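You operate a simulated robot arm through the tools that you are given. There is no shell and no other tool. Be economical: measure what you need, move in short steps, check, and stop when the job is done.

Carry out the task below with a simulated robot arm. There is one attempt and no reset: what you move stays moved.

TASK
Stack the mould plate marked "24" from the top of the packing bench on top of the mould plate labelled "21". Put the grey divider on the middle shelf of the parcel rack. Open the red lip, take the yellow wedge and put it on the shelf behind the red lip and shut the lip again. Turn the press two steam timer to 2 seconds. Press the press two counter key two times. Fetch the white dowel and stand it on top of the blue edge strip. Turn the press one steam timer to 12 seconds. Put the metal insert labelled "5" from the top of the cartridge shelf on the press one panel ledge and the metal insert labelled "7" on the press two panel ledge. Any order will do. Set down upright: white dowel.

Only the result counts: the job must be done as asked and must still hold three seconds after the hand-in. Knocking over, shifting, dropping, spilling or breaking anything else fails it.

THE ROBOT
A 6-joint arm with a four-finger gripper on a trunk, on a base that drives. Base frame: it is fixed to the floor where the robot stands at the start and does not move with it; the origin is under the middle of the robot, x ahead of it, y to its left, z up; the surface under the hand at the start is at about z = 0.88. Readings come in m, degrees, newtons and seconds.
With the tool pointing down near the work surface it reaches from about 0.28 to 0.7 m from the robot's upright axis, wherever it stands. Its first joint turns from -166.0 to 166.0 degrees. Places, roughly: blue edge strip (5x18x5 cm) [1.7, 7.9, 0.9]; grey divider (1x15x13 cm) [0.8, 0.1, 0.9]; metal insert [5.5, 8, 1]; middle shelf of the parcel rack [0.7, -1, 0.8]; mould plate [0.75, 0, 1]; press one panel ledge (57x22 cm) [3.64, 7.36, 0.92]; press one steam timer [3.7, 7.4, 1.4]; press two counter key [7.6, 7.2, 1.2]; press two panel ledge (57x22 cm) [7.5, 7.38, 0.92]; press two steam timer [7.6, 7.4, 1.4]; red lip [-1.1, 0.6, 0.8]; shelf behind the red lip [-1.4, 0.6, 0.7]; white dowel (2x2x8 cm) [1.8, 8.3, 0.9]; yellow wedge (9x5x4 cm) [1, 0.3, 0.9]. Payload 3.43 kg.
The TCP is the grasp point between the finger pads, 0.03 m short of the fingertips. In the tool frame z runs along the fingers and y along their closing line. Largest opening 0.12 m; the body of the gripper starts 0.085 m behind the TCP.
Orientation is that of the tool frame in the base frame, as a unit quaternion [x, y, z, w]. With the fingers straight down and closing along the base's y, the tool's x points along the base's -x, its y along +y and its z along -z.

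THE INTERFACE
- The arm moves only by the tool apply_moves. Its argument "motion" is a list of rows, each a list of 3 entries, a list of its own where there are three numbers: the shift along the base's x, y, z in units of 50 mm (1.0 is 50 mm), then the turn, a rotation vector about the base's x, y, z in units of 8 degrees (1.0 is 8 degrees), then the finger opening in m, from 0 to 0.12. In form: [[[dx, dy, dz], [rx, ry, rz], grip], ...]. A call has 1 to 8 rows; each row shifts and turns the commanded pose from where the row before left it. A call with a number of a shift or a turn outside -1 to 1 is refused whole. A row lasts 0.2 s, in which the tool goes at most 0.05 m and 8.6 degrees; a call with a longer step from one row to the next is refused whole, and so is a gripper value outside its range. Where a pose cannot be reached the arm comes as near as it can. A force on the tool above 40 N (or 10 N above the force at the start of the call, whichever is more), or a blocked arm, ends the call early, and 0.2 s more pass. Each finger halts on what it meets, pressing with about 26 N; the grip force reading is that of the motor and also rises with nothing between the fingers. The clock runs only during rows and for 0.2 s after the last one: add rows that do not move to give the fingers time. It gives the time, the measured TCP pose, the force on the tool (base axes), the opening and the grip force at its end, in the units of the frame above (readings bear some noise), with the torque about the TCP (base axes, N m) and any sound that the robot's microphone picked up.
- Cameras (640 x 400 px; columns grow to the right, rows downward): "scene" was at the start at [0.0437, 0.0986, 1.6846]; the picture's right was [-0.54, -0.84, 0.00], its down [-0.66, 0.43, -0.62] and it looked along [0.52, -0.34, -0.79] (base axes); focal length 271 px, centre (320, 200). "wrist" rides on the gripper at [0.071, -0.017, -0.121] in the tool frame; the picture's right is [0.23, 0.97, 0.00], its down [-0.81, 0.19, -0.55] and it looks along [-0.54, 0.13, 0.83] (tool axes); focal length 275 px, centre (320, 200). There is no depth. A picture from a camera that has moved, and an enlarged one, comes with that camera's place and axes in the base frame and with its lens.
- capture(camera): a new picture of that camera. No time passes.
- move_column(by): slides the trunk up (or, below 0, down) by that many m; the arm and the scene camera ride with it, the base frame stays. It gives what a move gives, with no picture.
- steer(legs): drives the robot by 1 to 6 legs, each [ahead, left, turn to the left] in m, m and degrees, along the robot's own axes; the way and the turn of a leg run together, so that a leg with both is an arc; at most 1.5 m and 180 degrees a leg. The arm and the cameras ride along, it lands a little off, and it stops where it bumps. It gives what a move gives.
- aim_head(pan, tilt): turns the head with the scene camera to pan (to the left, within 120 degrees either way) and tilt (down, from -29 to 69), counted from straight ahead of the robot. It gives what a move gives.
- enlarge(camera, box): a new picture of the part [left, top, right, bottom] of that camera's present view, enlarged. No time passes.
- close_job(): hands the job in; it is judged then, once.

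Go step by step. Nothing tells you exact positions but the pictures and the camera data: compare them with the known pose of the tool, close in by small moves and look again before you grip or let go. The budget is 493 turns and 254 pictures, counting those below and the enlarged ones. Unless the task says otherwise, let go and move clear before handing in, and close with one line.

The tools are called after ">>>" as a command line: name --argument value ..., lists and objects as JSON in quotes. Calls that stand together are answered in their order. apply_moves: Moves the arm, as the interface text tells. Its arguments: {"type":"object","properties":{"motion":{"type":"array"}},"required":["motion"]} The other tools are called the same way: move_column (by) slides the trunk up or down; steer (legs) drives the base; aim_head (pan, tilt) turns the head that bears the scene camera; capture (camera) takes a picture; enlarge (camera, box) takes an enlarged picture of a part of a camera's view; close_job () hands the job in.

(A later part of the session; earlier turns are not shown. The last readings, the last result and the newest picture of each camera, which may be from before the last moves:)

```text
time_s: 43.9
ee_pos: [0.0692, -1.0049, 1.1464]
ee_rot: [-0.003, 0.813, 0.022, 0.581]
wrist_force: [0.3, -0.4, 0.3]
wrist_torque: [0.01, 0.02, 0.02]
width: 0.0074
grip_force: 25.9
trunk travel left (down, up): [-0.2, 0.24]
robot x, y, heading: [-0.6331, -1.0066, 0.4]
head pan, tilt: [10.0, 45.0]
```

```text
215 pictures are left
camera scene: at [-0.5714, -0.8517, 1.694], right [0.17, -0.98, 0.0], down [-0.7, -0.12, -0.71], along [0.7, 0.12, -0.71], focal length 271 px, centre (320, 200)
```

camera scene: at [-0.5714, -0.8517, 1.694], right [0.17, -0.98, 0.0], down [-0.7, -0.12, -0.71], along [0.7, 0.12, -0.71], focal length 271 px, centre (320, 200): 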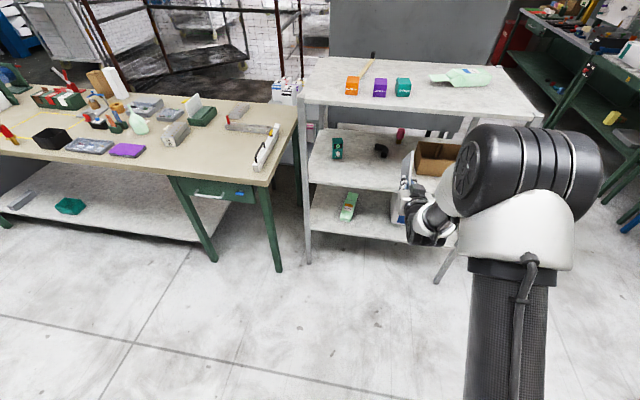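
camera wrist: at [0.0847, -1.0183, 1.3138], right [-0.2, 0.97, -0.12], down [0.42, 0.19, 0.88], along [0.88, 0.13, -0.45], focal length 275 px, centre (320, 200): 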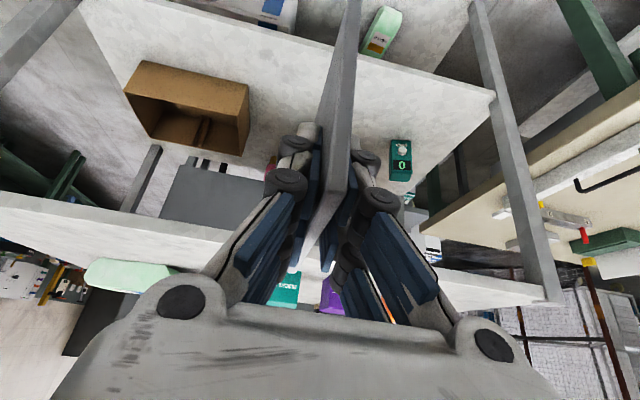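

Pitch works. Now rolling 90° about the tool axis while descending.

>>> apply_moves --motion '[[[0, 0, -0.3], [0, -1, 0], 0.0], [[0, 0, -0.5], [0.98, 0, -0.17], 0.0], [[0, 0, -0.5], [0.98, 0, -0.17], 0.0], [[0, 0, -0.5], [0.98, 0, -0.17], 0.0], [[0, 0, -0.5], [0.98, 0, -0.17], 0.0], [[0, 0, -0.5], [0.98, 0, -0.17], 0.0]]'

```text
time_s: 45.3
ee_pos: [0.0694, -1.0032, 1.0024]
ee_rot: [0.253, 0.718, 0.243, 0.601]
wrist_force: [-0.1, 0.4, -0.6]
wrist_torque: [0.03, 0.03, -0.01]
width: 0.0074
grip_force: 26.0
trunk travel left (down, up): [-0.2, 0.24]
robot x, y, heading: [-0.6351, -1.0052, -0.0]
head pan, tilt: [10.0, 45.0]
```

>>> apply_moves --motion '[[[0, 0.2, -0.1], [0.98, 0, -0.17], 0.0], [[0, 0.2, -0.1], [0.98, 0, -0.17], 0.0], [[0, 0.2, -0.1], [0.98, 0, -0.17], 0.0], [[0, 0.2, -0.1], [0.98, 0, -0.17], 0.0], [[0, 0.2, -0.1], [0.98, 0, -0.17], 0.0], [[0, 0.2, 0], [0.98, 0, -0.17], 0.0]]'

>>> capture --camera "scene"

>>> capture --camera "wrist"

```text
time_s: 46.7
ee_pos: [0.0703, -0.9419, 0.9778]
ee_rot: [0.521, 0.543, 0.467, 0.465]
wrist_force: [-0.4, -0.3, -0.5]
wrist_torque: [0.02, 0.01, -0.03]
width: 0.0071
grip_force: 26.0
trunk travel left (down, up): [-0.2, 0.24]
robot x, y, heading: [-0.6332, -1.0041, 0.3]
head pan, tilt: [10.0, 45.0]
```

```text
214 pictures are left
camera scene: at [-0.5716, -0.8514, 1.694], right [0.17, -0.98, 0.0], down [-0.7, -0.12, -0.71], along [0.7, 0.12, -0.71], focal length 271 px, centre (320, 200)
```

scene: 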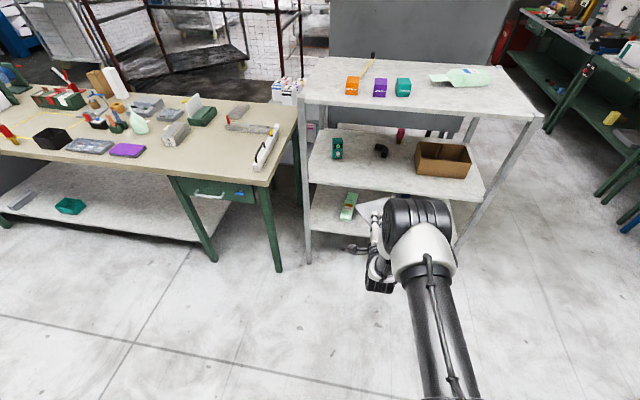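

```text
213 pictures are left
camera wrist: at [-0.0523, -0.8743, 0.9768], right [0.12, 0.25, 0.96], down [-0.5, -0.82, 0.28], along [0.86, -0.52, 0.03], focal length 275 px, centre (320, 200)
```

wrist: 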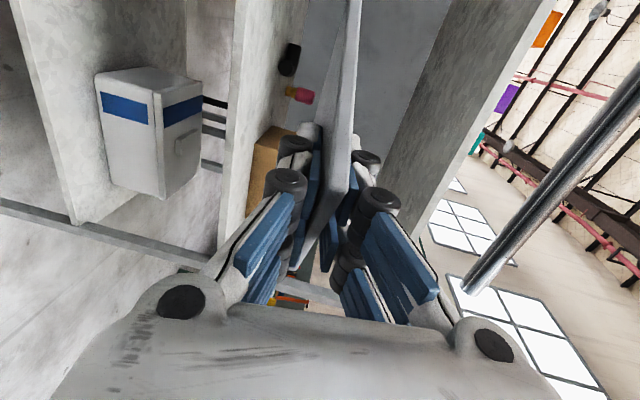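

The divider is now flat. Measuring the middle shelf's height and edge with the scene camera.

>>> enlarge --camera "scene" --box '[290, 90, 510, 240]'

```text
2.67 times, centred on (400, 165) of scene
camera zoom: at [-0.5716, -0.8514, 1.694], right [0.17, -0.98, 0.0], down [-0.7, -0.12, -0.71], along [0.7, 0.12, -0.71], focal length 722 px, centre (107, 293)
```

zoom: 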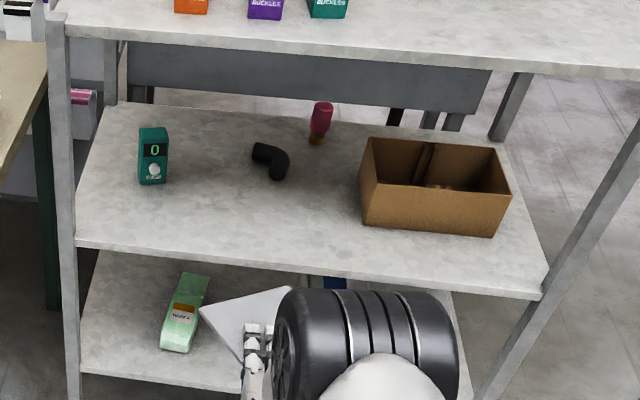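

Shelf top is at z≈0.82 with front edge x≈0.42. Driving forward so the divider hovers over the shelf.

>>> steer --legs '[[0.39, 0, 0]]'

>>> capture --camera "scene"

>>> capture --camera "wrist"

```text
time_s: 49.2
ee_pos: [0.4766, -0.9433, 0.9768]
ee_rot: [0.521, 0.544, 0.466, 0.465]
wrist_force: [-0.5, -0.3, -1.3]
wrist_torque: [-0.01, 0.0, 0.01]
width: 0.0073
grip_force: 26.4
trunk travel left (down, up): [-0.2, 0.24]
robot x, y, heading: [-0.2266, -1.0048, 0.2]
head pan, tilt: [10.0, 45.0]
```

```text
211 pictures are left
camera scene: at [-0.164, -0.8512, 1.6939], right [0.17, -0.98, 0.0], down [-0.7, -0.12, -0.71], along [0.7, 0.12, -0.71], focal length 271 px, centre (320, 200)
```

scene: 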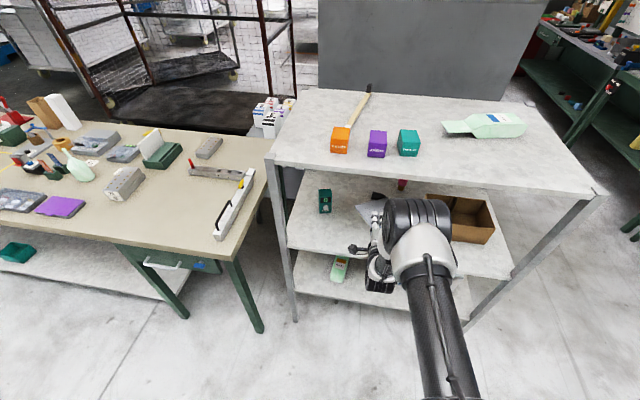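

```text
210 pictures are left
camera wrist: at [0.3549, -0.8745, 0.9764], right [0.12, 0.25, 0.96], down [-0.5, -0.82, 0.28], along [0.86, -0.52, 0.03], focal length 275 px, centre (320, 200)
```

wrist: 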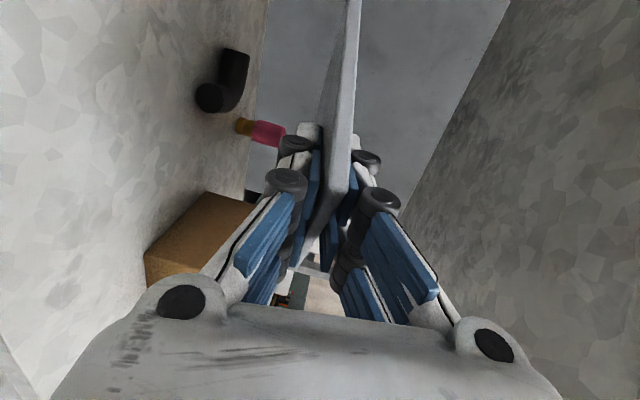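

To release cleanly, I'll level the plate, keep the fingers just outside the shelf edge, set it down overhanging, and push it in after.

>>> apply_moves --motion '[[[-0.6, 0, 0], [0, -0.48, 0], 0.0], [[-0.6, 0, 0], [0, -0.47, 0], 0.0], [[-0.6, 0, 0], [0, 0, 0], 0.0], [[0, 0, -0.8], [0, 0, 0], 0.0], [[0, 0, -0.8], [0, 0, 0], 0.0], [[0, 0, -0.6], [0, 0, 0], 0.0]]'

>>> capture --camera "wrist"

>>> enlarge --camera "scene" --box '[300, 170, 460, 290]'

```text
time_s: 50.6
ee_pos: [0.3881, -0.9448, 0.8701]
ee_rot: [0.489, 0.511, 0.5, 0.5]
wrist_force: [0.5, -0.4, -0.8]
wrist_torque: [0.01, -0.01, 0.02]
width: 0.0076
grip_force: 26.1
trunk travel left (down, up): [-0.2, 0.24]
robot x, y, heading: [-0.2253, -1.0066, 0.1]
head pan, tilt: [10.0, 45.0]
```

```text
209 pictures are left
camera wrist: at [0.2673, -0.8767, 0.8509], right [-0.01, 0.25, 0.97], down [-0.54, -0.82, 0.21], along [0.84, -0.52, 0.14], focal length 275 px, centre (320, 200)
```

wrist: 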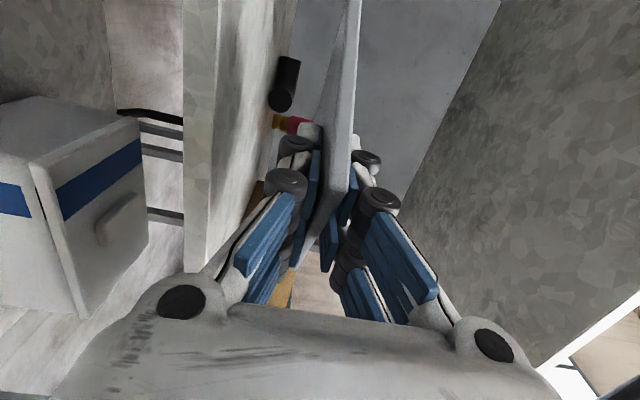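

```text
3.33 times, centred on (380, 230) of scene
camera zoom: at [-0.1646, -0.8512, 1.694], right [0.17, -0.98, 0.0], down [-0.7, -0.12, -0.71], along [0.7, 0.12, -0.71], focal length 903 px, centre (120, 100)
```

zoom: 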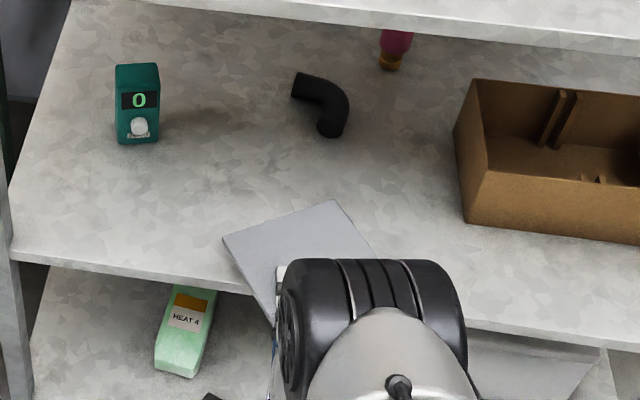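

>>> apply_moves --motion '[[[-0.1, 0, -0.3], [0, 0, 0], 0.0], [[0, 0, -0.4], [0, 0, 0], 0.0], [[0, 0, -0.1], [0, 0, 0], 0.0]]'

>>> capture --camera "wrist"

>>> enlarge --camera "scene" --box '[330, 200, 430, 275]'

```text
time_s: 51.4
ee_pos: [0.3828, -0.944, 0.8292]
ee_rot: [0.489, 0.511, 0.5, 0.5]
wrist_force: [0.4, -0.3, -0.8]
wrist_torque: [0.01, 0.03, -0.02]
width: 0.0075
grip_force: 25.9
trunk travel left (down, up): [-0.2, 0.24]
robot x, y, heading: [-0.2245, -1.0057, 0.2]
head pan, tilt: [10.0, 45.0]
```

```text
207 pictures are left
camera wrist: at [0.261, -0.8749, 0.8107], right [-0.01, 0.25, 0.97], down [-0.54, -0.82, 0.21], along [0.84, -0.52, 0.14], focal length 275 px, centre (320, 200)
```

wrist: 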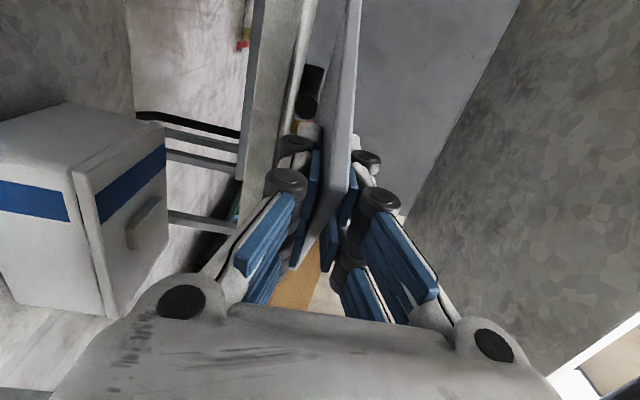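

```text
5.33 times, centred on (380, 238) of scene
camera zoom: at [-0.1648, -0.8512, 1.694], right [0.17, -0.98, 0.0], down [-0.7, -0.12, -0.71], along [0.7, 0.12, -0.71], focal length 1444 px, centre (0, 0)
```

zoom: 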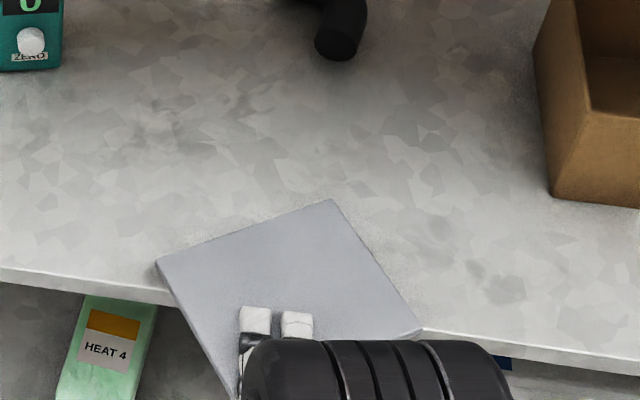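

>>> apply_moves --motion '[[[0, 0, -0.1], [0, 0, 0], 0.0], [[0, 0, -0.06], [0, 0, 0], 0.0], [[0, 0, 0], [0, 0, 0], 0.0]]'

>>> apply_moves --motion '[[[0, 0, -0.06], [0, 0, 0], 0.0], [[0, 0, -0.04], [0, 0, 0], 0.0], [[0, 0, 0], [0, 0, 0], 0.0]]'

>>> enlarge --camera "wrist" --box '[220, 0, 380, 200]'

```text
time_s: 52.2
ee_pos: [0.3819, -0.9426, 0.8217]
ee_rot: [0.489, 0.511, 0.499, 0.5]
wrist_force: [0.1, -0.8, -0.7]
wrist_torque: [0.0, 0.02, 0.0]
width: 0.0074
grip_force: 25.7
trunk travel left (down, up): [-0.2, 0.24]
robot x, y, heading: [-0.2271, -1.0047, 0.2]
head pan, tilt: [10.0, 45.0]
```

```text
time_s: 53.0
ee_pos: [0.3815, -0.9422, 0.8154]
ee_rot: [0.489, 0.51, 0.499, 0.501]
wrist_force: [0.2, -0.8, 0.0]
wrist_torque: [-0.01, 0.0, 0.0]
width: 0.0072
grip_force: 25.7
trunk travel left (down, up): [-0.2, 0.24]
robot x, y, heading: [-0.2274, -1.0071, -0.0]
head pan, tilt: [10.0, 45.0]
```

```text
2.00 times, centred on (300, 100) of wrist
camera zoom: at [0.2606, -0.8747, 0.7976], right [-0.01, 0.25, 0.97], down [-0.54, -0.82, 0.21], along [0.84, -0.52, 0.14], focal length 551 px, centre (360, 400)
```

zoom: 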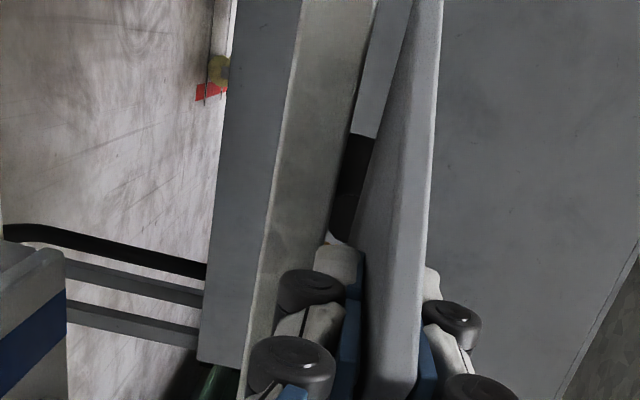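

>>> apply_moves --motion '[[[0, 0, -0.06], [0, 0, 0], 0.0], [[0, 0, -0.05], [0, 0, 0], 0.0], [[0, 0, 0], [0, 0, 0], 0.0]]'

>>> enlarge --camera "wrist" --box '[220, 0, 380, 200]'

```text
time_s: 53.8
ee_pos: [0.3815, -0.9421, 0.8097]
ee_rot: [0.488, 0.511, 0.499, 0.5]
wrist_force: [0.9, 0.1, -0.5]
wrist_torque: [-0.01, 0.02, 0.02]
width: 0.0074
grip_force: 25.7
trunk travel left (down, up): [-0.2, 0.24]
robot x, y, heading: [-0.2217, -1.0051, 0.2]
head pan, tilt: [10.0, 45.0]
```

```text
2.00 times, centred on (300, 100) of wrist
camera zoom: at [0.2607, -0.8739, 0.792], right [-0.01, 0.25, 0.97], down [-0.54, -0.82, 0.21], along [0.84, -0.52, 0.14], focal length 551 px, centre (360, 400)
```

zoom: 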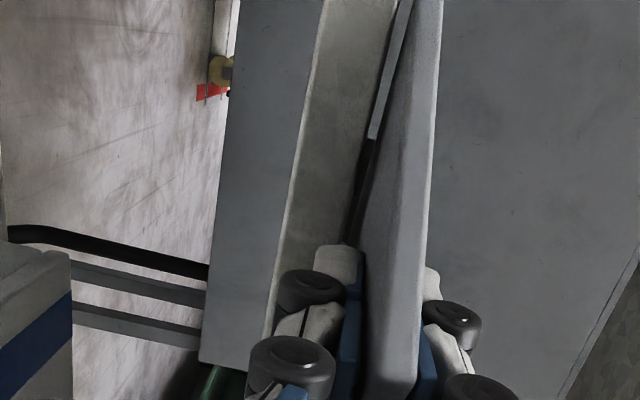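

>>> apply_moves --motion '[[[0, 0, -0.04], [0, 0, 0], 0.0], [[0, 0, 0], [0, 0, 0], 0.0]]'

>>> enlarge --camera "wrist" --box '[220, 0, 380, 200]'

```text
time_s: 54.4
ee_pos: [0.3804, -0.9413, 0.8075]
ee_rot: [0.489, 0.511, 0.5, 0.5]
wrist_force: [-0.1, -0.2, -0.8]
wrist_torque: [-0.02, 0.02, 0.03]
width: 0.0074
grip_force: 26.2
trunk travel left (down, up): [-0.2, 0.24]
robot x, y, heading: [-0.2259, -1.0069, 0.4]
head pan, tilt: [10.0, 45.0]
```

```text
2.00 times, centred on (300, 100) of wrist
camera zoom: at [0.2601, -0.8743, 0.7901], right [-0.01, 0.25, 0.97], down [-0.54, -0.82, 0.21], along [0.84, -0.52, 0.14], focal length 551 px, centre (360, 400)
```

zoom: 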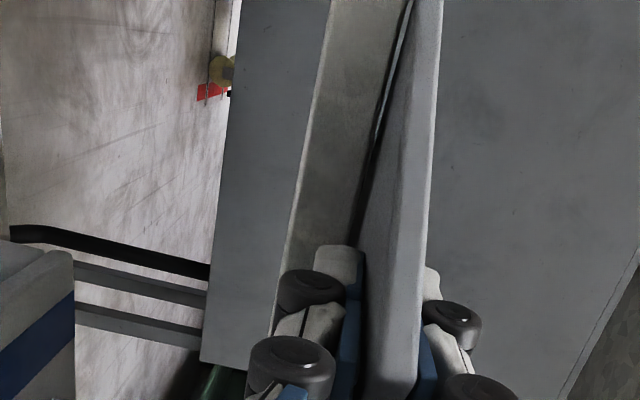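

>>> apply_moves --motion '[[[0, 0, -0.03], [0, 0, 0], 0.0], [[0, 0, -0.02], [0, 0, 0], 0.0], [[0, 0, 0], [0, 0, 0], 0.0]]'

>>> enlarge --camera "wrist" --box '[220, 0, 380, 200]'

```text
time_s: 55.2
ee_pos: [0.3821, -0.9411, 0.8052]
ee_rot: [0.488, 0.511, 0.499, 0.501]
wrist_force: [-0.4, 0.1, 3.4]
wrist_torque: [0.3, -0.17, 0.0]
width: 0.0074
grip_force: 25.7
trunk travel left (down, up): [-0.2, 0.24]
robot x, y, heading: [-0.2277, -1.0047, -0.1]
head pan, tilt: [10.0, 45.0]
```

```text
2.00 times, centred on (300, 100) of wrist
camera zoom: at [0.2613, -0.8739, 0.7869], right [-0.01, 0.25, 0.97], down [-0.54, -0.82, 0.21], along [0.84, -0.52, 0.14], focal length 551 px, centre (360, 400)
```

zoom: 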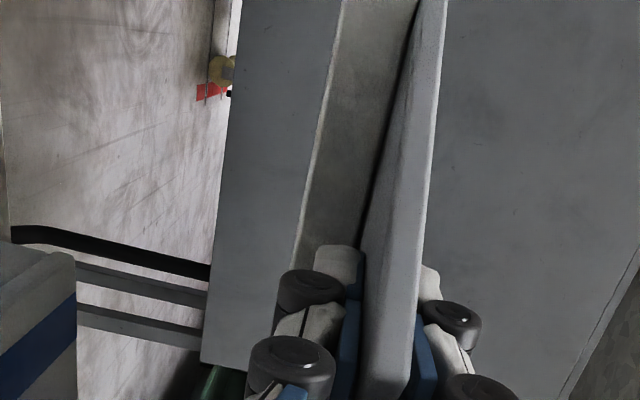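

Contact with the shelf at z≈0.80. Opening slightly.

>>> apply_moves --motion '[[[0, 0, 0], [0, 0, 0], 0.012], [[0, 0, 0], [0, 0, 0], 0.02], [[0, 0, 0], [0, 0, 0], 0.03], [[0, 0, 0], [0, 0, 0], 0.03]]'

>>> capture --camera "wrist"

>>> enlarge --camera "scene" --box '[330, 200, 430, 275]'

```text
time_s: 56.2
ee_pos: [0.383, -0.9421, 0.8052]
ee_rot: [0.489, 0.511, 0.499, 0.501]
wrist_force: [1.1, -0.1, -0.1]
wrist_torque: [0.0, 0.01, 0.03]
width: 0.0302
grip_force: 0.1
trunk travel left (down, up): [-0.2, 0.24]
robot x, y, heading: [-0.225, -1.0039, 0.2]
head pan, tilt: [10.0, 45.0]
```

```text
201 pictures are left
camera wrist: at [0.2612, -0.8738, 0.7865], right [-0.01, 0.25, 0.97], down [-0.54, -0.82, 0.21], along [0.84, -0.52, 0.14], focal length 275 px, centre (320, 200)
```

wrist: 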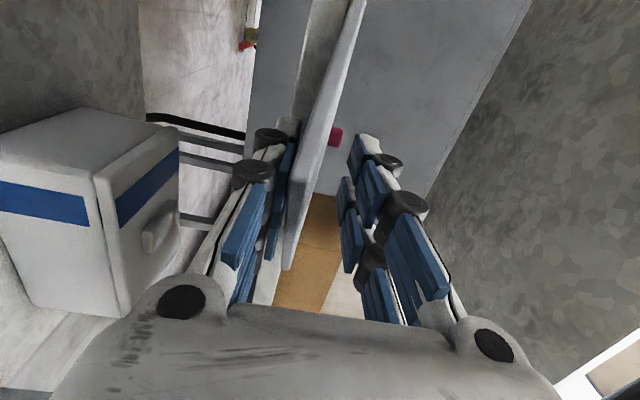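

```text
5.33 times, centred on (380, 238) of scene
camera zoom: at [-0.1648, -0.8513, 1.694], right [0.17, -0.98, 0.0], down [-0.7, -0.12, -0.71], along [0.7, 0.12, -0.71], focal length 1444 px, centre (0, 0)
```

zoom: 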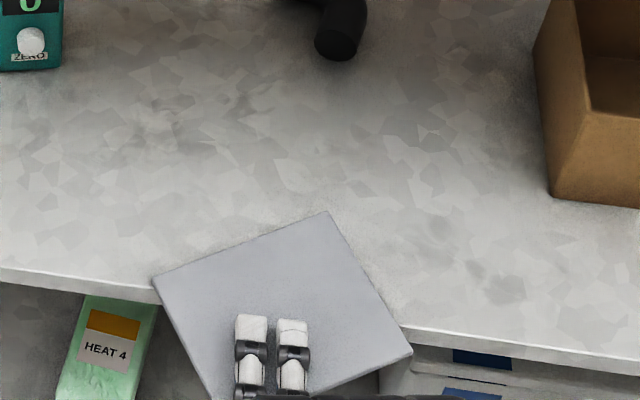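

The plate seems to tip onto the lower finger a bit. I'll regrip, lift, move 13 mm further in and set it down again.

>>> apply_moves --motion '[[[0, 0, 0], [0, 0, 0], 0.0], [[0, 0, 0], [0, 0, 0], 0.0], [[0, 0, 0], [0, 0, 0], 0.0], [[0, 0, 0.2], [0, 0, 0], 0.0], [[0.27, 0, 0], [0, 0, 0], 0.0]]'

>>> capture --camera "wrist"

>>> enlarge --camera "scene" --box '[330, 200, 430, 275]'

```text
time_s: 57.4
ee_pos: [0.3953, -0.9419, 0.8142]
ee_rot: [0.488, 0.511, 0.5, 0.5]
wrist_force: [-0.4, -0.6, 0.0]
wrist_torque: [-0.01, 0.04, 0.02]
width: 0.0074
grip_force: 25.9
trunk travel left (down, up): [-0.2, 0.24]
robot x, y, heading: [-0.2272, -1.0062, 0.1]
head pan, tilt: [10.0, 45.0]
```

```text
199 pictures are left
camera wrist: at [0.2741, -0.8738, 0.7971], right [-0.01, 0.25, 0.97], down [-0.54, -0.82, 0.21], along [0.84, -0.52, 0.14], focal length 275 px, centre (320, 200)
```

wrist: 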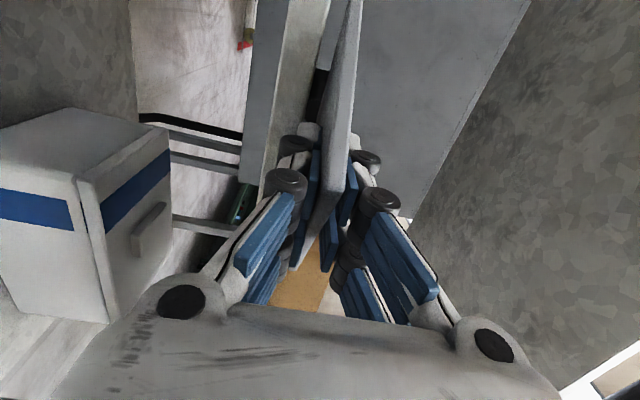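

```text
5.33 times, centred on (380, 238) of scene
camera zoom: at [-0.1646, -0.8513, 1.694], right [0.17, -0.98, 0.0], down [-0.7, -0.12, -0.71], along [0.7, 0.12, -0.71], focal length 1444 px, centre (0, 0)
```

zoom: 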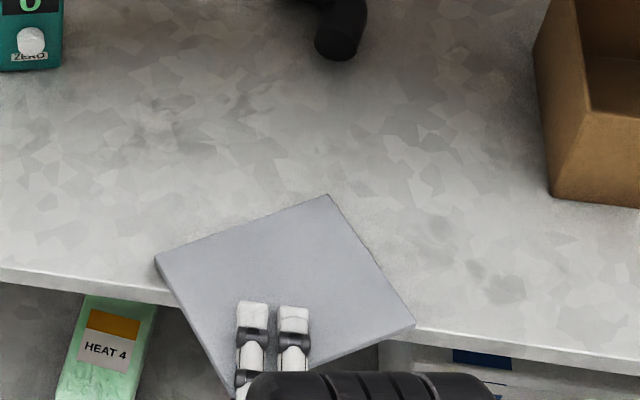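

>>> apply_moves --motion '[[[0, 0, -0.16], [0, 0, 0], 0.0], [[0, 0, -0.04], [0, 0, 0], 0.0], [[0, 0, -0.02], [0, 0, 0], 0.0], [[0, 0, 0], [0, 0, 0], 0.0]]'

>>> enlarge --camera "scene" --box '[330, 200, 430, 275]'

```text
time_s: 58.4
ee_pos: [0.3959, -0.9425, 0.8053]
ee_rot: [0.488, 0.51, 0.5, 0.501]
wrist_force: [-0.4, -0.1, 2.7]
wrist_torque: [0.25, -0.14, 0.04]
width: 0.0077
grip_force: 26.9
trunk travel left (down, up): [-0.2, 0.24]
robot x, y, heading: [-0.226, -1.001, 0.2]
head pan, tilt: [10.0, 45.0]
```

```text
5.33 times, centred on (380, 238) of scene
camera zoom: at [-0.1652, -0.8512, 1.694], right [0.17, -0.98, 0.0], down [-0.7, -0.12, -0.71], along [0.7, 0.12, -0.71], focal length 1444 px, centre (0, 0)
```

zoom: 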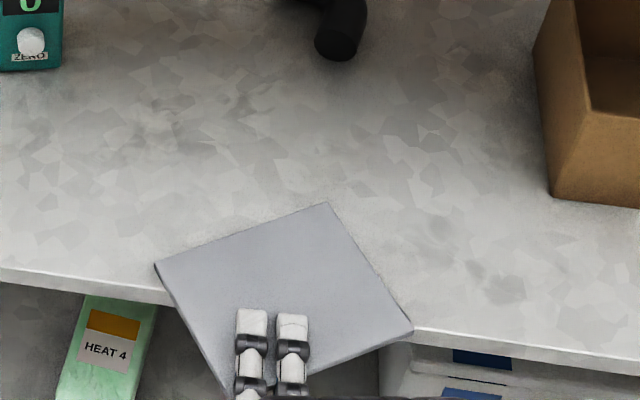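

>>> apply_moves --motion '[[[0, 0, 0], [0, 0, 0], 0.012], [[0, 0, 0], [0, 0, 0], 0.02], [[0, 0, 0], [0, 0, 0], 0.03], [[0, 0, 0], [0, 0, 0], 0.03]]'

>>> capture --camera "wrist"

```text
time_s: 59.4
ee_pos: [0.3959, -0.9401, 0.805]
ee_rot: [0.489, 0.51, 0.499, 0.501]
wrist_force: [0.6, -0.5, -0.5]
wrist_torque: [0.01, 0.01, 0.02]
width: 0.0303
grip_force: 0.0
trunk travel left (down, up): [-0.2, 0.24]
robot x, y, heading: [-0.2285, -1.0048, 0.2]
head pan, tilt: [10.0, 45.0]
```

```text
196 pictures are left
camera wrist: at [0.2746, -0.8745, 0.7867], right [-0.01, 0.25, 0.97], down [-0.54, -0.82, 0.21], along [0.84, -0.52, 0.14], focal length 275 px, centre (320, 200)
```

wrist: 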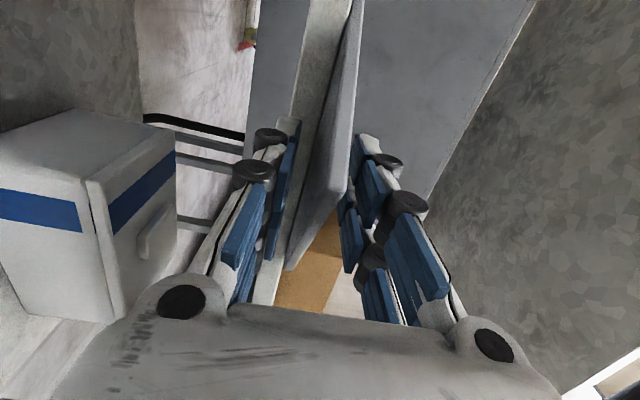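

The plate rests flat on the shelf now. Retracting the open fingers straight back.

>>> apply_moves --motion '[[[0, 0, 0], [0, 0, 0], 0.04], [[0, 0, 0], [0, 0, 0], 0.05], [[-0.5, 0, 0], [0, 0, 0], 0.05], [[-0.8, 0, 0], [0, 0, 0], 0.05], [[-0.8, 0, 0], [0, 0, 0], 0.05], [[0, 0, 0], [0, 0, 0], 0.05]]'

>>> capture --camera "wrist"

>>> enlarge --camera "scene" --box '[330, 200, 430, 275]'

```text
time_s: 60.8
ee_pos: [0.2886, -0.9447, 0.8037]
ee_rot: [0.488, 0.511, 0.5, 0.5]
wrist_force: [0.5, -0.1, -0.1]
wrist_torque: [0.02, -0.02, -0.01]
width: 0.05
grip_force: 0.0
trunk travel left (down, up): [-0.2, 0.24]
robot x, y, heading: [-0.2244, -1.0047, 0.0]
head pan, tilt: [10.0, 45.0]
```

```text
195 pictures are left
camera wrist: at [0.1671, -0.8763, 0.7864], right [-0.01, 0.25, 0.97], down [-0.54, -0.82, 0.21], along [0.84, -0.52, 0.14], focal length 275 px, centre (320, 200)
```

wrist: 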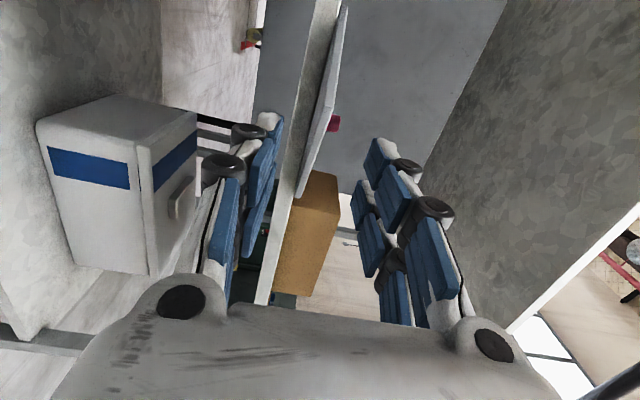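

```text
5.33 times, centred on (380, 238) of scene
camera zoom: at [-0.1647, -0.8513, 1.694], right [0.17, -0.98, 0.0], down [-0.7, -0.12, -0.71], along [0.7, 0.12, -0.71], focal length 1444 px, centre (0, 0)
```

zoom: 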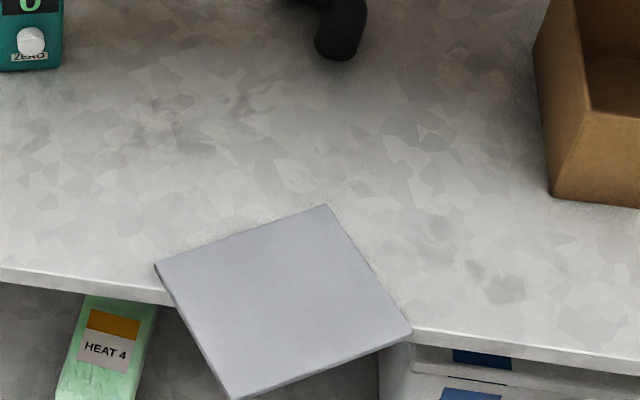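

The divider rests overhanging by ~6 cm. Closing the fingers, rising a bit, and pushing it in along +x.

>>> apply_moves --motion '[[[0, -0.1, 0.2], [0, 0, 0], 0.0], [[0, 0, 0], [0, 0, 0], 0.0], [[0, 0, 0], [0, 0, 0], 0.0], [[0, 0, 0], [0, 0, 0], 0.0], [[0.4, 0, 0], [0, 0, 0], 0.0], [[0.4, 0, 0], [0, 0, 0], 0.0], [[0.4, 0, 0], [0, 0, 0], 0.0], [[0.2, 0, 0], [0, 0, 0], 0.0]]'

>>> enlarge --camera "scene" --box '[330, 190, 430, 275]'

>>> capture --camera "wrist"

```text
time_s: 62.6
ee_pos: [0.3621, -0.9462, 0.8153]
ee_rot: [0.489, 0.511, 0.5, 0.5]
wrist_force: [-0.1, 0.0, 0.2]
wrist_torque: [0.03, -0.02, -0.01]
width: 0.0001
grip_force: 26.0
trunk travel left (down, up): [-0.2, 0.24]
robot x, y, heading: [-0.2251, -1.0071, -0.4]
head pan, tilt: [10.0, 45.0]
```

```text
4.71 times, centred on (380, 232) of scene
camera zoom: at [-0.1648, -0.8513, 1.694], right [0.17, -0.98, 0.0], down [-0.7, -0.12, -0.71], along [0.7, 0.12, -0.71], focal length 1274 px, centre (38, 47)
```

zoom: 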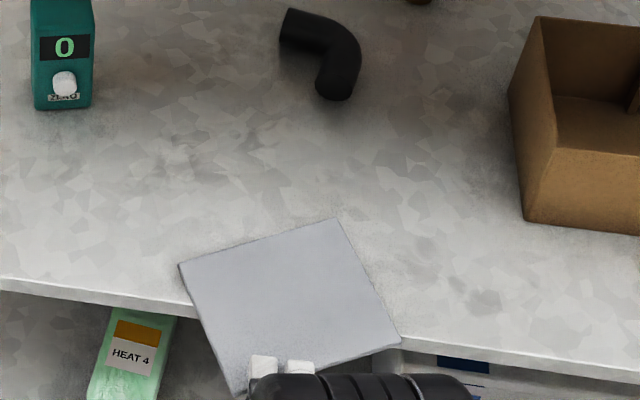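

```text
192 pictures are left
camera wrist: at [0.2402, -0.8784, 0.7972], right [0.0, 0.25, 0.97], down [-0.53, -0.82, 0.21], along [0.84, -0.52, 0.14], focal length 275 px, centre (320, 200)
```

wrist: 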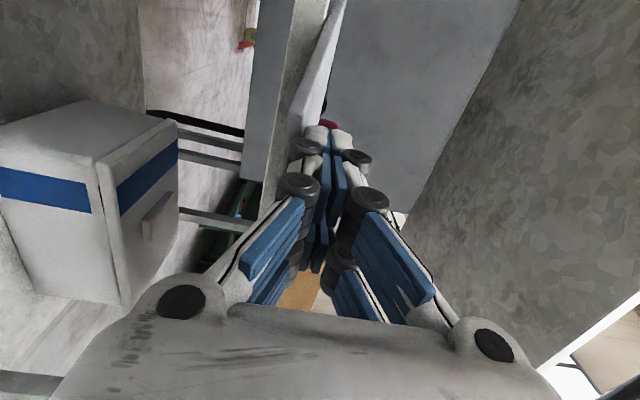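

The plate is moving in. Continuing the push.

>>> apply_moves --motion '[[[0.4, 0, 0], [0, 0, 0], 0.0], [[0.4, 0, 0], [0, 0, 0], 0.0], [[0.3, 0, 0], [0, 0, 0], 0.0]]'

>>> enlarge --camera "scene" --box '[330, 190, 430, 275]'

```text
time_s: 63.4
ee_pos: [0.4151, -0.9459, 0.8198]
ee_rot: [0.487, 0.509, 0.502, 0.501]
wrist_force: [-7.9, 0.6, 13.5]
wrist_torque: [0.15, -0.18, 0.11]
width: 0.0001
grip_force: 26.0
trunk travel left (down, up): [-0.2, 0.24]
robot x, y, heading: [-0.2211, -1.0069, 0.1]
head pan, tilt: [10.0, 45.0]
```

```text
4.71 times, centred on (380, 232) of scene
camera zoom: at [-0.1673, -0.8514, 1.6943], right [0.17, -0.98, 0.0], down [-0.7, -0.12, -0.71], along [0.7, 0.12, -0.71], focal length 1274 px, centre (38, 47)
```

zoom: 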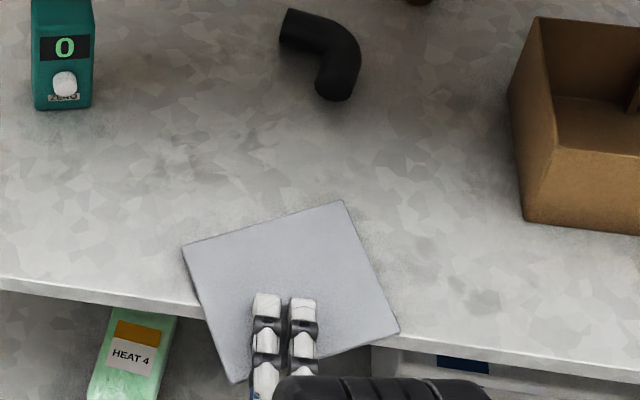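

The fingertips rode onto the plate and drag it by friction. I'll use that: press lightly and continue forward.

>>> apply_moves --motion '[[[0.2, 0, -0.02], [0, 0, 0], 0.0], [[0.3, 0, 0], [0, 0, 0], 0.0], [[0.3, 0, 0], [0, 0, 0], 0.0]]'

>>> enlarge --camera "scene" --box '[330, 190, 430, 275]'

```text
time_s: 64.0
ee_pos: [0.4446, -0.9467, 0.8254]
ee_rot: [0.482, 0.503, 0.508, 0.507]
wrist_force: [3.3, -0.5, 16.5]
wrist_torque: [0.15, 0.02, 0.0]
width: 0.0003
grip_force: 26.6
trunk travel left (down, up): [-0.2, 0.24]
robot x, y, heading: [-0.2232, -1.0059, 0.3]
head pan, tilt: [10.0, 45.0]
stopped in row 3: the force on the tool passed its limit at 41 N (the readings are from after the stop); the commanded pose is now the measured one
```

```text
4.71 times, centred on (380, 232) of scene
camera zoom: at [-0.1657, -0.8515, 1.6939], right [0.17, -0.98, 0.0], down [-0.7, -0.12, -0.71], along [0.7, 0.12, -0.71], focal length 1274 px, centre (38, 47)
```

zoom: 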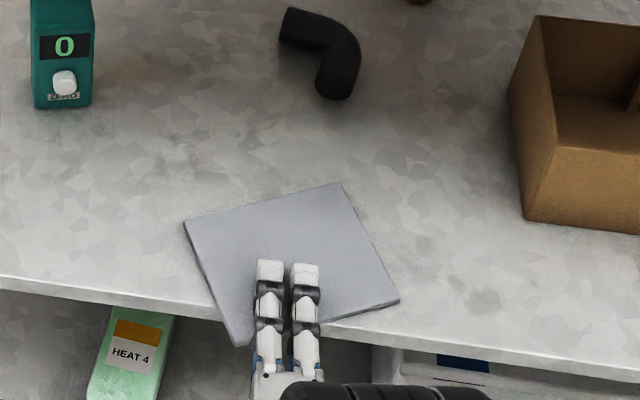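

Good progress. I'll lift, step back and drag once more the same way.

>>> apply_moves --motion '[[[0, 0, 0.3], [0, 0, 0], 0.0], [[-0.35, 0, 0], [0, 0.4, 0], 0.0], [[-0.3, 0, 0], [0, 0, 0], 0.0], [[0, 0, -0.4], [0, 0, 0], 0.0], [[0, 0, 0], [0, 0, 0], 0.0]]'

>>> enlarge --camera "scene" --box '[330, 190, 430, 275]'

```text
time_s: 65.2
ee_pos: [0.4088, -0.9479, 0.8169]
ee_rot: [0.498, 0.52, 0.49, 0.491]
wrist_force: [-5.6, 0.1, 6.1]
wrist_torque: [0.01, -0.1, 0.04]
width: 0.0001
grip_force: 25.8
trunk travel left (down, up): [-0.2, 0.24]
robot x, y, heading: [-0.2219, -1.0059, 0.1]
head pan, tilt: [10.0, 45.0]
```

```text
4.71 times, centred on (380, 232) of scene
camera zoom: at [-0.1665, -0.8513, 1.6941], right [0.17, -0.98, 0.0], down [-0.7, -0.12, -0.71], along [0.7, 0.12, -0.71], focal length 1274 px, centre (38, 47)
```

zoom: 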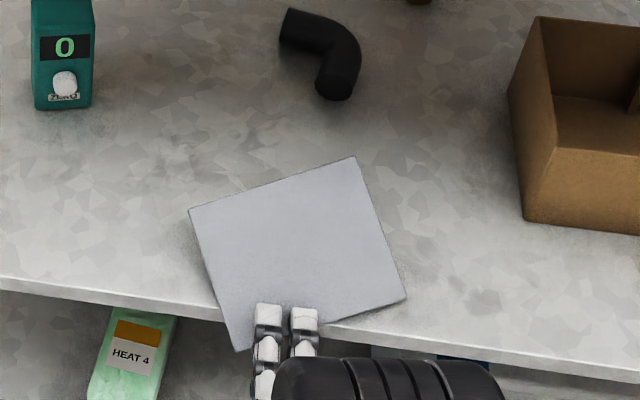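

Pressing lightly; now drag forward.

>>> apply_moves --motion '[[[0.3, 0, 0], [0, 0, 0], 0.0], [[0.3, 0, 0], [0, 0, 0], 0.0], [[0.3, 0, 0], [0, 0, 0], 0.0]]'

>>> enlarge --camera "scene" --box '[330, 190, 430, 275]'

```text
time_s: 66.0
ee_pos: [0.4546, -0.9463, 0.8208]
ee_rot: [0.496, 0.518, 0.493, 0.493]
wrist_force: [-4.3, 0.2, 23.3]
wrist_torque: [0.34, -0.1, 0.08]
width: 0.0
grip_force: 25.6
trunk travel left (down, up): [-0.2, 0.24]
robot x, y, heading: [-0.2225, -1.0043, -0.1]
head pan, tilt: [10.0, 45.0]
```

```text
4.71 times, centred on (380, 232) of scene
camera zoom: at [-0.1684, -0.8516, 1.6943], right [0.17, -0.98, 0.0], down [-0.69, -0.12, -0.71], along [0.7, 0.12, -0.71], focal length 1274 px, centre (38, 47)
```

zoom: 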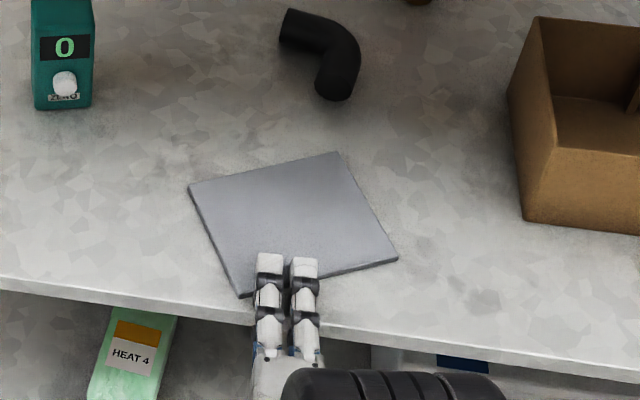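

The divider lies fully on the shelf. Lifting off and retracting.

>>> apply_moves --motion '[[[0, 0, 0.5], [0, 0, 0], 0.0], [[-0.9, 0, 0.2], [0, 0, 0], 0.0], [[-0.9, 0, 0], [0, 0, 0], 0.0], [[-0.9, 0, 0], [0, 0, 0], 0.0]]'

>>> steer --legs '[[-0.35, 0, 0]]'

>>> capture --camera "scene"

```text
time_s: 67.0
ee_pos: [0.318, -0.9459, 0.8534]
ee_rot: [0.498, 0.521, 0.49, 0.49]
wrist_force: [-0.1, -0.6, 0.6]
wrist_torque: [-0.01, 0.01, 0.02]
width: 0.0
grip_force: 25.9
trunk travel left (down, up): [-0.2, 0.24]
robot x, y, heading: [-0.2262, -1.0052, 0.2]
head pan, tilt: [10.0, 45.0]
```

```text
time_s: 69.3
ee_pos: [-0.0371, -0.9454, 0.853]
ee_rot: [0.498, 0.52, 0.49, 0.491]
wrist_force: [-0.6, -0.1, -0.3]
wrist_torque: [-0.04, 0.0, -0.02]
width: 0.0
grip_force: 25.8
trunk travel left (down, up): [-0.2, 0.24]
robot x, y, heading: [-0.5855, -1.0072, -0.1]
head pan, tilt: [10.0, 45.0]
```

```text
187 pictures are left
camera scene: at [-0.5223, -0.8515, 1.694], right [0.17, -0.98, 0.0], down [-0.7, -0.12, -0.71], along [0.7, 0.12, -0.71], focal length 271 px, centre (320, 200)
```

scene: 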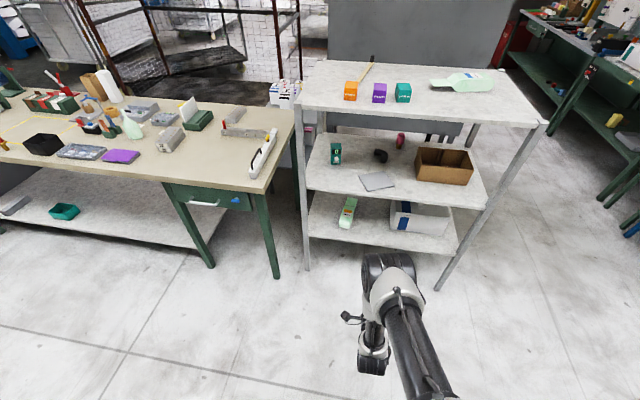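

Divider done. Now restoring the tool to a downward pose.

>>> apply_moves --motion '[[[0.3, 0, 0.6], [-0.98, 0, 0.06], 0.03], [[0.3, 0, 0.6], [-0.98, 0, 0.06], 0.06], [[0.3, 0, 0.6], [-0.98, 0, 0.06], 0.06], [[0.3, -0.1, 0.6], [-0.98, 0, 0.06], 0.06], [[0, -0.1, 0.6], [-0.98, 0, 0.06], 0.06], [[0, -0.1, 0.6], [-0.98, 0, 0.06], 0.06], [[0, -0.1, 0.6], [-0.98, 0, 0.06], 0.06], [[0, -0.1, 0.4], [-0.98, 0, 0.06], 0.06]]'

>>> apply_moves --motion '[[[0, -0.2, 0.1], [-0.98, 0, 0.06], 0.06], [[0, -0.2, 0.1], [-0.98, 0, 0.06], 0.06], [[0, -0.2, 0.1], [-0.9, 0, 0.06], 0.06], [[-0.2, 0, 0], [0, 1, 0], 0.06], [[-0.2, 0, 0], [0, 1, 0], 0.06], [[-0.2, 0, 0], [0, 1, 0], 0.06], [[-0.2, 0, 0], [0, 1, 0], 0.06], [[-0.2, 0, 0], [0, 1, 0], 0.06]]'

```text
time_s: 71.2
ee_pos: [0.0209, -0.9707, 1.082]
ee_rot: [0.153, 0.715, 0.161, 0.662]
wrist_force: [-0.9, 0.2, 0.2]
wrist_torque: [-0.01, -0.04, 0.01]
width: 0.0598
grip_force: 0.1
trunk travel left (down, up): [-0.2, 0.24]
robot x, y, heading: [-0.5855, -1.0043, 0.1]
head pan, tilt: [10.0, 45.0]
```

```text
time_s: 73.0
ee_pos: [-0.0283, -1.001, 1.098]
ee_rot: [0.019, 0.922, 0.021, 0.385]
wrist_force: [-0.3, 0.4, -0.2]
wrist_torque: [0.04, -0.01, 0.01]
width: 0.06
grip_force: 0.1
trunk travel left (down, up): [-0.2, 0.24]
robot x, y, heading: [-0.5841, -1.0059, -0.1]
head pan, tilt: [10.0, 45.0]
```

>>> apply_moves --motion '[[[-0.3, 0, 0.2], [0, 1, 0], 0.06], [[-0.3, 0, 0.2], [0, 1, 0], 0.06], [[-0.3, 0, 0.2], [0, 1, 0], 0.06], [[-0.3, 0, 0.2], [0, 1, 0], 0.06], [[-0.3, 0, 0.2], [0, 1, 0], 0.06], [[-0.3, 0, 0.2], [0, 0.6, 0], 0.06]]'

>>> aim_head --pan 120 --tilt 30

>>> capture --camera "scene"

>>> aim_head --pan -120 --tilt 30

>>> capture --camera "scene"

```text
time_s: 74.3
ee_pos: [-0.1138, -0.996, 1.1525]
ee_rot: [0.025, 0.999, 0.022, 0.032]
wrist_force: [-0.4, 0.6, 0.0]
wrist_torque: [0.01, -0.03, 0.02]
width: 0.0601
grip_force: 0.1
out of reach, approached as far as the arm can: row 2, 3
trunk travel left (down, up): [-0.2, 0.24]
robot x, y, heading: [-0.5802, -1.0041, 0.1]
head pan, tilt: [10.0, 45.0]
```

```text
time_s: 76.2
ee_pos: [-0.1131, -0.9951, 1.1516]
ee_rot: [0.026, 0.999, 0.022, 0.033]
wrist_force: [-0.5, -0.3, 0.2]
wrist_torque: [0.01, -0.02, 0.0]
width: 0.06
grip_force: 0.0
trunk travel left (down, up): [-0.2, 0.24]
robot x, y, heading: [-0.5803, -1.0065, 0.1]
head pan, tilt: [120.0, 30.0]
```

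```text
186 pictures are left
camera scene: at [-0.6468, -0.7873, 1.7166], right [0.87, 0.5, 0.0], down [0.25, -0.43, -0.87], along [-0.43, 0.75, -0.5], focal length 271 px, centre (320, 200)
```

scene: 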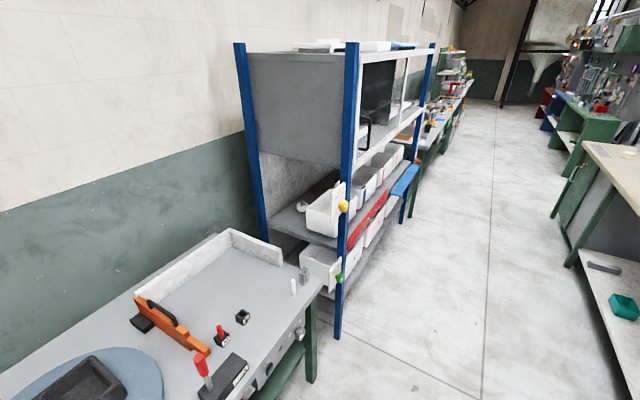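

```text
time_s: 79.6
ee_pos: [-0.1107, -0.9942, 1.1528]
ee_rot: [0.026, 0.999, 0.023, 0.033]
wrist_force: [0.5, -0.6, 0.4]
wrist_torque: [-0.03, -0.02, -0.01]
width: 0.0599
grip_force: 0.1
trunk travel left (down, up): [-0.2, 0.24]
robot x, y, heading: [-0.5832, -1.006, 0.2]
head pan, tilt: [-120.0, 30.0]
```

```text
185 pictures are left
camera scene: at [-0.6468, -0.944, 1.7166], right [-0.87, 0.5, 0.0], down [0.25, 0.43, -0.87], along [-0.43, -0.75, -0.5], focal length 271 px, centre (320, 200)
```

scene: 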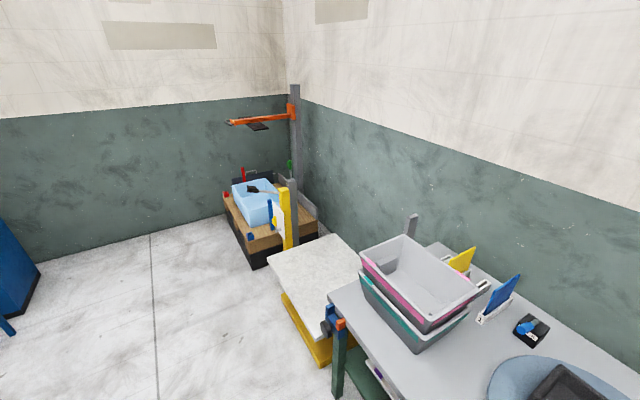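

I'll shift to mid-aisle, turn around to face the rack with the red lip, and slide to it.

>>> steer --legs '[[0.26, 0.1, 0], [0, 0, 180], [0, -1.5, 0]]'

>>> aim_head --pan 0 --tilt 40

>>> capture --camera "scene"

>>> capture --camera "wrist"

```text
time_s: 95.8
ee_pos: [-0.7051, 0.6052, 1.1526]
ee_rot: [0.998, -0.053, -0.033, 0.022]
wrist_force: [-0.8, -0.4, -0.9]
wrist_torque: [0.0, -0.02, 0.0]
width: 0.06
grip_force: 0.1
trunk travel left (down, up): [-0.2, 0.24]
robot x, y, heading: [-0.2358, 0.5881, 176.8]
head pan, tilt: [-120.0, 30.0]
```

```text
time_s: 97.8
ee_pos: [-0.7034, 0.6054, 1.1521]
ee_rot: [0.998, -0.053, -0.034, 0.022]
wrist_force: [0.4, -0.3, -0.2]
wrist_torque: [-0.01, 0.0, -0.01]
width: 0.0598
grip_force: 0.1
trunk travel left (down, up): [-0.2, 0.24]
robot x, y, heading: [-0.2328, 0.5878, 176.8]
head pan, tilt: [0.0, 40.0]
```

```text
184 pictures are left
camera scene: at [-0.3065, 0.4527, 1.7013], right [0.06, 1.0, 0.0], down [0.64, -0.04, -0.77], along [-0.76, 0.04, -0.64], focal length 271 px, centre (320, 200)
```

scene: 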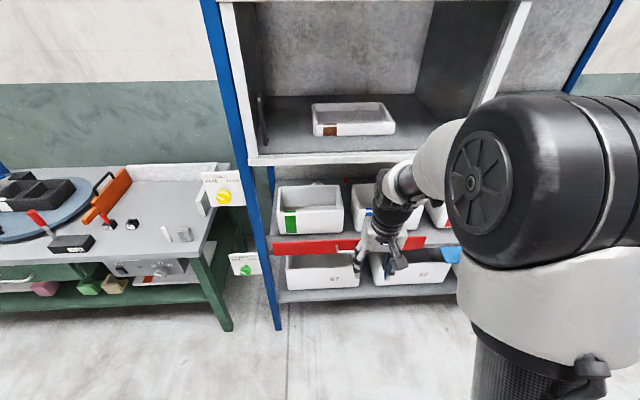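

```text
183 pictures are left
camera wrist: at [-0.6219, 0.619, 1.2679], right [0.13, -0.99, 0.03], down [-0.79, -0.08, 0.61], along [-0.6, -0.1, -0.79], focal length 275 px, centre (320, 200)
```

wrist: 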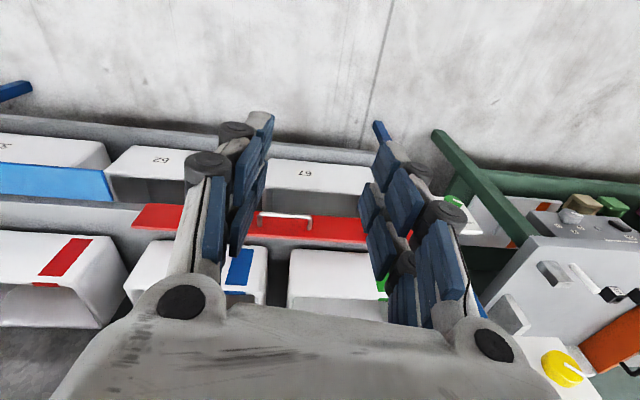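

>>> enlarge --camera "scene" --box '[250, 150, 480, 310]'

>>> enlarge --camera "wrist" --box '[120, 120, 440, 320]'

```text
2.50 times, centred on (365, 230) of scene
camera zoom: at [-0.3065, 0.4527, 1.7013], right [0.06, 1.0, 0.0], down [0.64, -0.04, -0.77], along [-0.76, 0.04, -0.64], focal length 677 px, centre (208, 125)
```

zoom: 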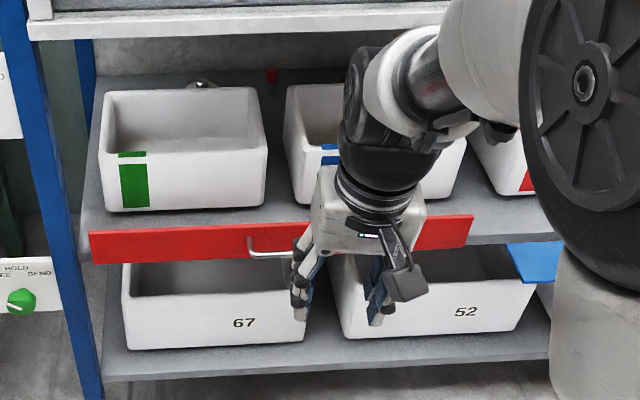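

```text
2.00 times, centred on (280, 220) of wrist
camera zoom: at [-0.6219, 0.619, 1.2679], right [0.13, -0.99, 0.03], down [-0.79, -0.08, 0.61], along [-0.6, -0.1, -0.79], focal length 551 px, centre (400, 160)
```

zoom: 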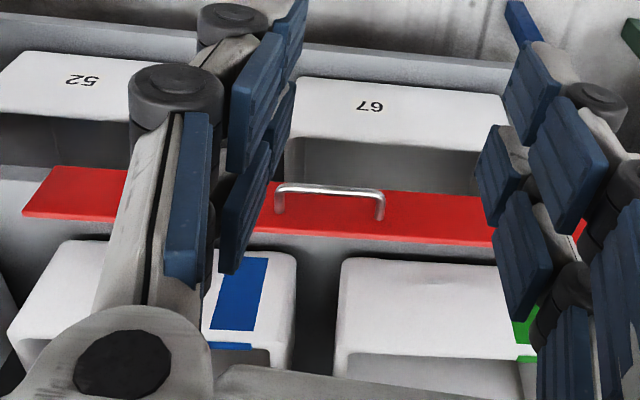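

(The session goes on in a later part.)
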